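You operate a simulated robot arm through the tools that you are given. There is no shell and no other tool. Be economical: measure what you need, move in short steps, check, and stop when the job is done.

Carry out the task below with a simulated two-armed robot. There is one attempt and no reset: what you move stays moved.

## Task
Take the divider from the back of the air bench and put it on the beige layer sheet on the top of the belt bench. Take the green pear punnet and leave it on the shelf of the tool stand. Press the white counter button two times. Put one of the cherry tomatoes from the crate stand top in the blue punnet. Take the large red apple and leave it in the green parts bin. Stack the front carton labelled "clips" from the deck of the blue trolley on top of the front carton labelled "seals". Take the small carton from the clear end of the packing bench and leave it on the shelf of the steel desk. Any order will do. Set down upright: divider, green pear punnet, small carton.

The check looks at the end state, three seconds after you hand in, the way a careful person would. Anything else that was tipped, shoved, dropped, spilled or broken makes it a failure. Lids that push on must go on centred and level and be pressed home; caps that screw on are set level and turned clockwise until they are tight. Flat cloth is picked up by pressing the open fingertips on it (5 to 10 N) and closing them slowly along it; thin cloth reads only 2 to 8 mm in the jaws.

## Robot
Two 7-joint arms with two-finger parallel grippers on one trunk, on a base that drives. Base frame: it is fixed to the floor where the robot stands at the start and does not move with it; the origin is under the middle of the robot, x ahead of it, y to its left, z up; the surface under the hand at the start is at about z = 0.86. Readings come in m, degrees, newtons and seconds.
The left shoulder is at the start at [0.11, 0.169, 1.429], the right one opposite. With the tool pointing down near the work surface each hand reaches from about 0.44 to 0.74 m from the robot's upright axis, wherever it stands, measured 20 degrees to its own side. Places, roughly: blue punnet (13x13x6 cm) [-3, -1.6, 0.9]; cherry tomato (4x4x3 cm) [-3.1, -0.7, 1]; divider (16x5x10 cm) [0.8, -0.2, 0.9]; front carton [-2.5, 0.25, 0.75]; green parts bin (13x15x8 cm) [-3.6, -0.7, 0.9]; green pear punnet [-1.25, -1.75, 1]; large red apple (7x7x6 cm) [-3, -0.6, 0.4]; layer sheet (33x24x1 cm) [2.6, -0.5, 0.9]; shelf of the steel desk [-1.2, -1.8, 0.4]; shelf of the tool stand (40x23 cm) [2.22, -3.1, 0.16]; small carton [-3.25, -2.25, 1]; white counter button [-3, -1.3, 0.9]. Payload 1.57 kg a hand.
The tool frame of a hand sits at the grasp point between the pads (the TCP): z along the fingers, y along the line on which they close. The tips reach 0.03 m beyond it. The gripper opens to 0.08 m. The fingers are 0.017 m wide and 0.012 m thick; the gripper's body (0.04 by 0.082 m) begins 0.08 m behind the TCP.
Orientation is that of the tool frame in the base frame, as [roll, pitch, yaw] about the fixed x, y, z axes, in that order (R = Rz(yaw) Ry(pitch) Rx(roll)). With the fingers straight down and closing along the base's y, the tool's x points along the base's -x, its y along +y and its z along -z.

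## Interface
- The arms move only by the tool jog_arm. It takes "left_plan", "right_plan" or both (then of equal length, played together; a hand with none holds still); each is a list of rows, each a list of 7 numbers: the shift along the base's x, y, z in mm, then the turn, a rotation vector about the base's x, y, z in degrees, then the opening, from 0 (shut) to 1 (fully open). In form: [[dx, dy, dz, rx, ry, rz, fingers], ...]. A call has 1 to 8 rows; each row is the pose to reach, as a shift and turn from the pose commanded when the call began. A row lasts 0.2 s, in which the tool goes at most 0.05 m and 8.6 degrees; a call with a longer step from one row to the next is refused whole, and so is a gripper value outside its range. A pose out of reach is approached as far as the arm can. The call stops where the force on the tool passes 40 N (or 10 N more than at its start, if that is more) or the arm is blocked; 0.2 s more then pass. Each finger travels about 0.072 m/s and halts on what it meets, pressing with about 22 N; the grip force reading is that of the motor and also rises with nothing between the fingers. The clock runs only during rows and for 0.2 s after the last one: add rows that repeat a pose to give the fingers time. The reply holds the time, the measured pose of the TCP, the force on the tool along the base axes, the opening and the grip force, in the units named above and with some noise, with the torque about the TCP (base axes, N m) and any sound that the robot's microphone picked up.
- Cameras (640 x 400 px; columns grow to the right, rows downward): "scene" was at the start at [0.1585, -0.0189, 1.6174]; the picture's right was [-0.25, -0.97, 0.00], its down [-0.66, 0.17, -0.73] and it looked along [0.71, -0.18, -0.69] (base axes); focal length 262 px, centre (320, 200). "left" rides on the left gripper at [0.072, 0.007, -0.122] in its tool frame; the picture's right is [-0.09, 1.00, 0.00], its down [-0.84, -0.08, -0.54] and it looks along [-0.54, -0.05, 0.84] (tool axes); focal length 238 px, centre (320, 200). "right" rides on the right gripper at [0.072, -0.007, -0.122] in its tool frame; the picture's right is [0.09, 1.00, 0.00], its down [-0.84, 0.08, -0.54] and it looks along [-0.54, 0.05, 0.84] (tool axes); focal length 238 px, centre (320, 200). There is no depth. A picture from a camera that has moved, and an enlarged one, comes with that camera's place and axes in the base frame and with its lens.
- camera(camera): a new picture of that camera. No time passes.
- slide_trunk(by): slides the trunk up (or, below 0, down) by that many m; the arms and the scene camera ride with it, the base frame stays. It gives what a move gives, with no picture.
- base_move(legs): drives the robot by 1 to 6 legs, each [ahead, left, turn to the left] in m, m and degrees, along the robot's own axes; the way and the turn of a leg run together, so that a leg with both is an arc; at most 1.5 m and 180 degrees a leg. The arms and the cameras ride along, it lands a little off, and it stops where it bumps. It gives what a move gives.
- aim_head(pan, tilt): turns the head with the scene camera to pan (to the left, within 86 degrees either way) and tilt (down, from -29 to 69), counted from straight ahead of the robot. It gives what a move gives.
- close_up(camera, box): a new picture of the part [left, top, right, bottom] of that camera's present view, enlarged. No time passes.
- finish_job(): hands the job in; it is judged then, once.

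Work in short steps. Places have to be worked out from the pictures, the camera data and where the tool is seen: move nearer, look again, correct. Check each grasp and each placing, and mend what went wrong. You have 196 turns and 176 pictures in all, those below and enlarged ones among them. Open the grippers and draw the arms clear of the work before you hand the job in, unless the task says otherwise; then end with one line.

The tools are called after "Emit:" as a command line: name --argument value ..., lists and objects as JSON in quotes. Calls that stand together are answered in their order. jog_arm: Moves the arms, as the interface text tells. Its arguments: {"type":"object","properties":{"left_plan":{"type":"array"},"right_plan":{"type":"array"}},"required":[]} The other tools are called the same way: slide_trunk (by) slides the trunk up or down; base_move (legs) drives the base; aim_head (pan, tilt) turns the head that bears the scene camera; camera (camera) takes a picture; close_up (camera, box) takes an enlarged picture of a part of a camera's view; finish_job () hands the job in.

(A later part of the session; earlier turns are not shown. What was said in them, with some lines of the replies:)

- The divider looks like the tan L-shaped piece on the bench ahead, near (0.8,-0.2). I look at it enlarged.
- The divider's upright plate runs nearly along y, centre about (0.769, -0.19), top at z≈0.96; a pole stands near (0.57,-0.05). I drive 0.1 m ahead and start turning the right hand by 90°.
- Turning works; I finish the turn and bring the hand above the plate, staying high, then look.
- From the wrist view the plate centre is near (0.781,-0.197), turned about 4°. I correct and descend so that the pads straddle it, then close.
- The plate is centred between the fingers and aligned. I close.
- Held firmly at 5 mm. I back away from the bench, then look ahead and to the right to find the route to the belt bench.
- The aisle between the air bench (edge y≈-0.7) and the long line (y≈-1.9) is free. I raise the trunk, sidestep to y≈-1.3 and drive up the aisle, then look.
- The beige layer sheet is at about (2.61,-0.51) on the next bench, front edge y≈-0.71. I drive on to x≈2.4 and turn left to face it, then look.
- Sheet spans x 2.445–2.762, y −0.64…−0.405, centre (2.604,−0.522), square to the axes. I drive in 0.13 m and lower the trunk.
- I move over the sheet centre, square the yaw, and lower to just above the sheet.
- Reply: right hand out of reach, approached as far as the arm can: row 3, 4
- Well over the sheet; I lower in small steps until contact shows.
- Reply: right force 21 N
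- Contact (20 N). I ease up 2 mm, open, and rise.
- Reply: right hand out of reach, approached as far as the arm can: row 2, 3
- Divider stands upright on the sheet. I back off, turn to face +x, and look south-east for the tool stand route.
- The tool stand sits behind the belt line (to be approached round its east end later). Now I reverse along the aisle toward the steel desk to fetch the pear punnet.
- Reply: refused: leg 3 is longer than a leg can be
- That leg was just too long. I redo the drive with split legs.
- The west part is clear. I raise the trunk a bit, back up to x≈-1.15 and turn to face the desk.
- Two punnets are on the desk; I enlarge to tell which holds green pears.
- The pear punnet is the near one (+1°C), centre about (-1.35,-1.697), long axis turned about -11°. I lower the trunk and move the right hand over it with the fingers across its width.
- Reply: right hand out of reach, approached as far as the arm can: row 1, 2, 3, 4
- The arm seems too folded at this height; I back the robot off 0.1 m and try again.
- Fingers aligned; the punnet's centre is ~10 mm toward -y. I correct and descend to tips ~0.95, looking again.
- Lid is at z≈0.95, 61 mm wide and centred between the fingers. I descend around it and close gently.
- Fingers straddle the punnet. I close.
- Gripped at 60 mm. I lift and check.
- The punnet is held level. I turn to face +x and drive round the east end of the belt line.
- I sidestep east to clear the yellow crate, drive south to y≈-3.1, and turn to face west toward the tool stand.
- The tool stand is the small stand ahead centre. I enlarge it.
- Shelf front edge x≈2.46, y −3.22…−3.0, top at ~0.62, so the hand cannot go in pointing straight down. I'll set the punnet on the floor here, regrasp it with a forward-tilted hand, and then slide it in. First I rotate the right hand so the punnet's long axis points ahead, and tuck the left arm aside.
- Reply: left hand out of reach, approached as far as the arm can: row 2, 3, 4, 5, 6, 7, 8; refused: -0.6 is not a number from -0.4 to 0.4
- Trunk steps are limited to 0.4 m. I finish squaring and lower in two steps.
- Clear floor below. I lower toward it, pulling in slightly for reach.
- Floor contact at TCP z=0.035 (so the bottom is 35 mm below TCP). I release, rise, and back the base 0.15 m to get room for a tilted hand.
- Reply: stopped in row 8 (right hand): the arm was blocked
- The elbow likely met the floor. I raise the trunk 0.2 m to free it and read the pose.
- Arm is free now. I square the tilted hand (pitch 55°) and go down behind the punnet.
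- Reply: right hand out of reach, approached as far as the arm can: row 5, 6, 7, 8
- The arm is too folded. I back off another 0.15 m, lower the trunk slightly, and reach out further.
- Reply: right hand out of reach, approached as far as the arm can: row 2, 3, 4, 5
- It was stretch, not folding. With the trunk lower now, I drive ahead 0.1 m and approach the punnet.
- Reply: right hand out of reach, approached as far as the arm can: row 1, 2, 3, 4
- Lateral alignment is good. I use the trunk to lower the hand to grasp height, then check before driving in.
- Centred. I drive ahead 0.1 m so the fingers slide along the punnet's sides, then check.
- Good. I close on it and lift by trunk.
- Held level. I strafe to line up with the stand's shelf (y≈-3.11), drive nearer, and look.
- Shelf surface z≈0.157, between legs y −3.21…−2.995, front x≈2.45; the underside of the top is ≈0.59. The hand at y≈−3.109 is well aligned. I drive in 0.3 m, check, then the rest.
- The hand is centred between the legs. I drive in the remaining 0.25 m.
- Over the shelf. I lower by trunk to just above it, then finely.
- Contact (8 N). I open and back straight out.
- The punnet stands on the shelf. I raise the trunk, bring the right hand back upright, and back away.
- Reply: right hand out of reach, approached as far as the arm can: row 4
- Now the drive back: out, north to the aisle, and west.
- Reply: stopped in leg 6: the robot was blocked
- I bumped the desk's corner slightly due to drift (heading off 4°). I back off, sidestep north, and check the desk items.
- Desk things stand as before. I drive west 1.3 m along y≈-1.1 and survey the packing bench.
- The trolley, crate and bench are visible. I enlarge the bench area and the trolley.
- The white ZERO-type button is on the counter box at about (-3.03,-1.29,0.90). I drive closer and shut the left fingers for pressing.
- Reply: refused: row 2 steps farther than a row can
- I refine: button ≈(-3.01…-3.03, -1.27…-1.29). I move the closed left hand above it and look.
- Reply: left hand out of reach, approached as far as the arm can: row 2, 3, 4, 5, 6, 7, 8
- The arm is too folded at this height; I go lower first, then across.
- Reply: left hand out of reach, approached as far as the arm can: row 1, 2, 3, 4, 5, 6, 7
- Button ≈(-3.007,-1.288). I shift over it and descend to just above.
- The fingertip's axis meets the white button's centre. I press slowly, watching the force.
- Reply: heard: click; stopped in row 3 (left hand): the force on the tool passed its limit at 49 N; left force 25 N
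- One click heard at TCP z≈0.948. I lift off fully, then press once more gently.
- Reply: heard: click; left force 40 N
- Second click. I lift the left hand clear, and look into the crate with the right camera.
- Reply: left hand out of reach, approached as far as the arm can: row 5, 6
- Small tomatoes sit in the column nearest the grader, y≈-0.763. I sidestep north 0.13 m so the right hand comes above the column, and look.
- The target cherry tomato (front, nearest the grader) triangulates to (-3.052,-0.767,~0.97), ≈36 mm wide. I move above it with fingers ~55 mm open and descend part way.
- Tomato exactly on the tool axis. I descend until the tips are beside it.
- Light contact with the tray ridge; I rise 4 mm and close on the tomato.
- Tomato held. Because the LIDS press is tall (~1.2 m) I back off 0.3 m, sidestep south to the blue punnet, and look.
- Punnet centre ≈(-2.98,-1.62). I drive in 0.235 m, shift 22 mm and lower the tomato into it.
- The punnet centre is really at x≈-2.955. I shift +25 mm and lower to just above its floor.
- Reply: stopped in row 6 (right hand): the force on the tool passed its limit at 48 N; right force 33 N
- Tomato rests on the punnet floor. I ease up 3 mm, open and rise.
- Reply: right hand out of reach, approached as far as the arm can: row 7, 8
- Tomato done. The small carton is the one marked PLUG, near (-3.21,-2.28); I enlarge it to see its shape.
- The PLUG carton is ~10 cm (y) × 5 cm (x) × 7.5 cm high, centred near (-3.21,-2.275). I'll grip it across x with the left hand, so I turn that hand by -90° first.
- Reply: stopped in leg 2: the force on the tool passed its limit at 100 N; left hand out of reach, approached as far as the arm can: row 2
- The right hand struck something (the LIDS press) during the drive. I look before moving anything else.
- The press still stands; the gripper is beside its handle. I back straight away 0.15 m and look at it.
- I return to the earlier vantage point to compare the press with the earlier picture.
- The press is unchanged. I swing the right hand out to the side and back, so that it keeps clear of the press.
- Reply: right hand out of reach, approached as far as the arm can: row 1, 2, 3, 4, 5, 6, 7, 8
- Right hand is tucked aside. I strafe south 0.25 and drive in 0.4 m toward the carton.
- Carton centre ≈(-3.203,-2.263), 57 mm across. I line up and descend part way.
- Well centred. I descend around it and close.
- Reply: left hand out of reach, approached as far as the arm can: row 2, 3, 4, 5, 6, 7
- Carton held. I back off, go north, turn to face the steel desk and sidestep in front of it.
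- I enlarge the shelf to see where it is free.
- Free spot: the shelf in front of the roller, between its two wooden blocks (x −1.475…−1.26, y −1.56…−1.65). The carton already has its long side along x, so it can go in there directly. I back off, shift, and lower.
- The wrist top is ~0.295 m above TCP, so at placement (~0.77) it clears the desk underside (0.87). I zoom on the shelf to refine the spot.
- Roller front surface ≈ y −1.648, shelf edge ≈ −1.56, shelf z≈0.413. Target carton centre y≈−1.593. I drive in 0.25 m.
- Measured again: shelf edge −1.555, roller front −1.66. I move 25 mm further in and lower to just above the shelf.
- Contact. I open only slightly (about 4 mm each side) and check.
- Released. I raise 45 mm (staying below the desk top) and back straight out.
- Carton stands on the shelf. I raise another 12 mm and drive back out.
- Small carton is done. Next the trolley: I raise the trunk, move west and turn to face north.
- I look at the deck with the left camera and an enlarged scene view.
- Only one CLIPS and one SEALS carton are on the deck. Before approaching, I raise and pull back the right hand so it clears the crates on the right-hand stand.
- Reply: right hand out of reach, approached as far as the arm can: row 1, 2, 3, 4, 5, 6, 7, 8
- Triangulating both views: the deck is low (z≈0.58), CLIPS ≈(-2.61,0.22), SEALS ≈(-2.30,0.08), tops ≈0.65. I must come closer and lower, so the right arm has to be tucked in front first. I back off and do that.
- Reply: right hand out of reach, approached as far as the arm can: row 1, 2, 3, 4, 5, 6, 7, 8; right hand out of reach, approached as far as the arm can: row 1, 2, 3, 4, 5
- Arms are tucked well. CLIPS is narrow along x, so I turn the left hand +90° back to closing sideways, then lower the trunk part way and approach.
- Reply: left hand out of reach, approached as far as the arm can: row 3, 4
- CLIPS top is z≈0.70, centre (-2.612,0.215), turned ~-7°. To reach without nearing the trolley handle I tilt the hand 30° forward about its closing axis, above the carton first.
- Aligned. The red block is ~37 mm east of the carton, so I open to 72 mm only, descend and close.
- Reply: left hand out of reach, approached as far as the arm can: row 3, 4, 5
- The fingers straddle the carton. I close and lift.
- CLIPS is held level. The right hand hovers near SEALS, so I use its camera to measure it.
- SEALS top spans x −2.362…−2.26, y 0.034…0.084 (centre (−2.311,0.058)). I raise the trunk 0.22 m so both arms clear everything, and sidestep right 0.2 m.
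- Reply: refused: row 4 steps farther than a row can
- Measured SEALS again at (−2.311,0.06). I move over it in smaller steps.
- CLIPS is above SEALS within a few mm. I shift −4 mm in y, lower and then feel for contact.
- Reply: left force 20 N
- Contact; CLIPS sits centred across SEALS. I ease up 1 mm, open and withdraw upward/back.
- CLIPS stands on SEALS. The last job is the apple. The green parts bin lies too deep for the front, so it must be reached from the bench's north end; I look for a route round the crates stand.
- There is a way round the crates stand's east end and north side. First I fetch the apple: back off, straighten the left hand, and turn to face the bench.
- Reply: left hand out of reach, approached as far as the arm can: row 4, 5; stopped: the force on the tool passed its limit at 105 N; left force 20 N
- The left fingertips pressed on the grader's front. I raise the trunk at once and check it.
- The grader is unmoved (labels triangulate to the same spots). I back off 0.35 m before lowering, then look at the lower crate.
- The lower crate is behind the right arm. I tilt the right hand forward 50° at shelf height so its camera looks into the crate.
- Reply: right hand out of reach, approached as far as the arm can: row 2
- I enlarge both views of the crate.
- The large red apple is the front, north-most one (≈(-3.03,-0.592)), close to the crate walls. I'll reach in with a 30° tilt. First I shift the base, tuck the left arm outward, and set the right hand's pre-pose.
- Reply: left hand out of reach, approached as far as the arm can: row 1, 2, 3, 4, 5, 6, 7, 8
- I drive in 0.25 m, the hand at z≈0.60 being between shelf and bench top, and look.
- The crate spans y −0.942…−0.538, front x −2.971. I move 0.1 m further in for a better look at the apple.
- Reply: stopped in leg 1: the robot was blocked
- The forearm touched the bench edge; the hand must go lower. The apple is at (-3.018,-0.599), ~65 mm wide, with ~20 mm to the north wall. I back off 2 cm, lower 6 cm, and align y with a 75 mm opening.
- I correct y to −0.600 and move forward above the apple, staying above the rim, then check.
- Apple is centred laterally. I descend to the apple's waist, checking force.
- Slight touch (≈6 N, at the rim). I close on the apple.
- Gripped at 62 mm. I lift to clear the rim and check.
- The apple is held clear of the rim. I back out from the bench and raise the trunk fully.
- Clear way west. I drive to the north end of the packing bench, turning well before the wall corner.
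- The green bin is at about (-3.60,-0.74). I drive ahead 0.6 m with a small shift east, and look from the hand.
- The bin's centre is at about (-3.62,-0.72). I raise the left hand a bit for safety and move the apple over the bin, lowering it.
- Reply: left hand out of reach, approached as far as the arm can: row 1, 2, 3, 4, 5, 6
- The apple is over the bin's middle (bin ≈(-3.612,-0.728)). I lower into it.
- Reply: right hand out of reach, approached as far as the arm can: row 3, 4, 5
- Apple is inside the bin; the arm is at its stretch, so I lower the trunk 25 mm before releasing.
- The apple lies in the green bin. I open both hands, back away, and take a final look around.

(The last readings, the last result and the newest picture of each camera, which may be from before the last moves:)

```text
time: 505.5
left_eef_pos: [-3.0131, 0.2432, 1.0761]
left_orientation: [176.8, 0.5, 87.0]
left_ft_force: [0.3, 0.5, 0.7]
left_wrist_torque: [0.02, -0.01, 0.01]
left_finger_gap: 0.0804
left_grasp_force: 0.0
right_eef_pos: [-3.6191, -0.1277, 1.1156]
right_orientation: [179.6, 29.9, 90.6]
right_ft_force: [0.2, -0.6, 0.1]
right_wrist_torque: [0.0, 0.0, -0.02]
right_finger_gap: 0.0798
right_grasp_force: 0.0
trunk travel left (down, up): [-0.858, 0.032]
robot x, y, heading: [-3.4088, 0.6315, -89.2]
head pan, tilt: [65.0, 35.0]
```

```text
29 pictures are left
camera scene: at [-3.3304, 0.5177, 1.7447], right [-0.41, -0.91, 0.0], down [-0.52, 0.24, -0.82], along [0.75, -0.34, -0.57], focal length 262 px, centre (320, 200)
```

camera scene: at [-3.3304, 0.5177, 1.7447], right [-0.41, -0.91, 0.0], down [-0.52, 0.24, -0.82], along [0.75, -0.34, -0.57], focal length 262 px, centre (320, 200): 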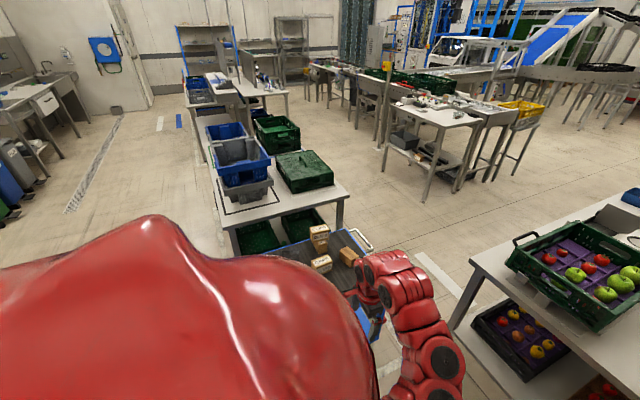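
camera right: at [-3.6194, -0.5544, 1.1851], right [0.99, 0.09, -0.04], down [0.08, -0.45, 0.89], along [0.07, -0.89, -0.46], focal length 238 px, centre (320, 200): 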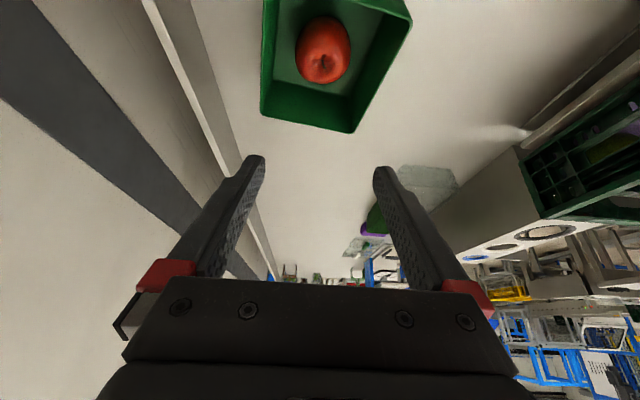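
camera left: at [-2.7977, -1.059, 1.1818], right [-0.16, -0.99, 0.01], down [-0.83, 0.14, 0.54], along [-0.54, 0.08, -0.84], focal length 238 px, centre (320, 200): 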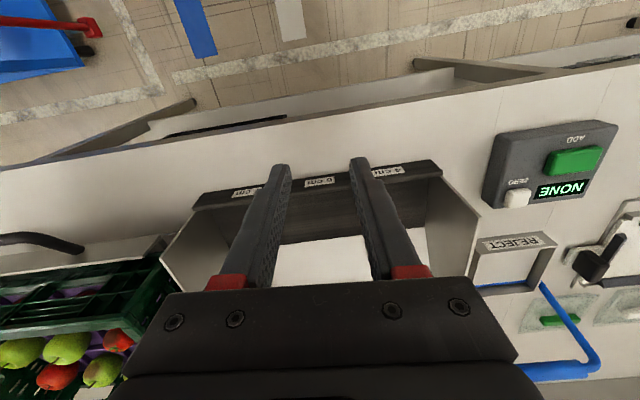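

All looks in place; one last enlarged check of the stack and the desk.

Emit:
close_up --camera "scene" --box '[280, 200, 380, 290]'

Emit:
close_up --camera "scene" --box '[370, 90, 500, 190]'

```text
4.44 times, centred on (330, 245) of scene
camera zoom: at [-3.3304, 0.5177, 1.7447], right [-0.41, -0.91, 0.0], down [-0.52, 0.24, -0.82], along [0.75, -0.34, -0.57], focal length 1166 px, centre (276, 0)
```

zoom: 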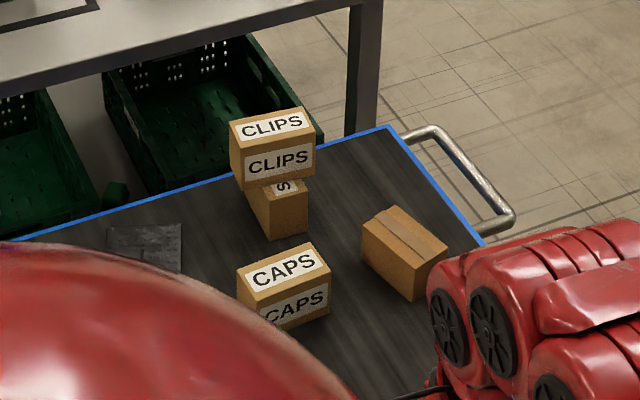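

```text
4.00 times, centred on (435, 140) of scene
camera zoom: at [-3.3304, 0.5177, 1.7447], right [-0.41, -0.91, 0.0], down [-0.52, 0.24, -0.82], along [0.75, -0.34, -0.57], focal length 1050 px, centre (-140, 440)
```

zoom: 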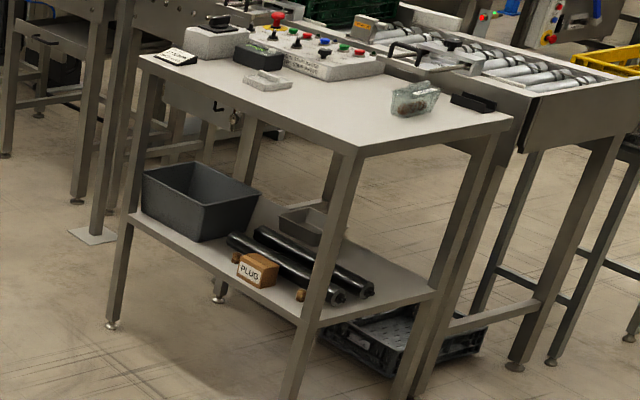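

The CLIPS carton sits on SEALS, the PLUG carton stands on the desk shelf, and both arms are clear with the grippers open. I hand the job in.

Emit:
finish_job

```text
The job is handed in.
```

I finished all seven tasks and handed the job in. Along the way the base bumped the steel desk, the right hand hit the lid press, and the left hand pressed on the grader; pictures afterwards showed nothing moved.
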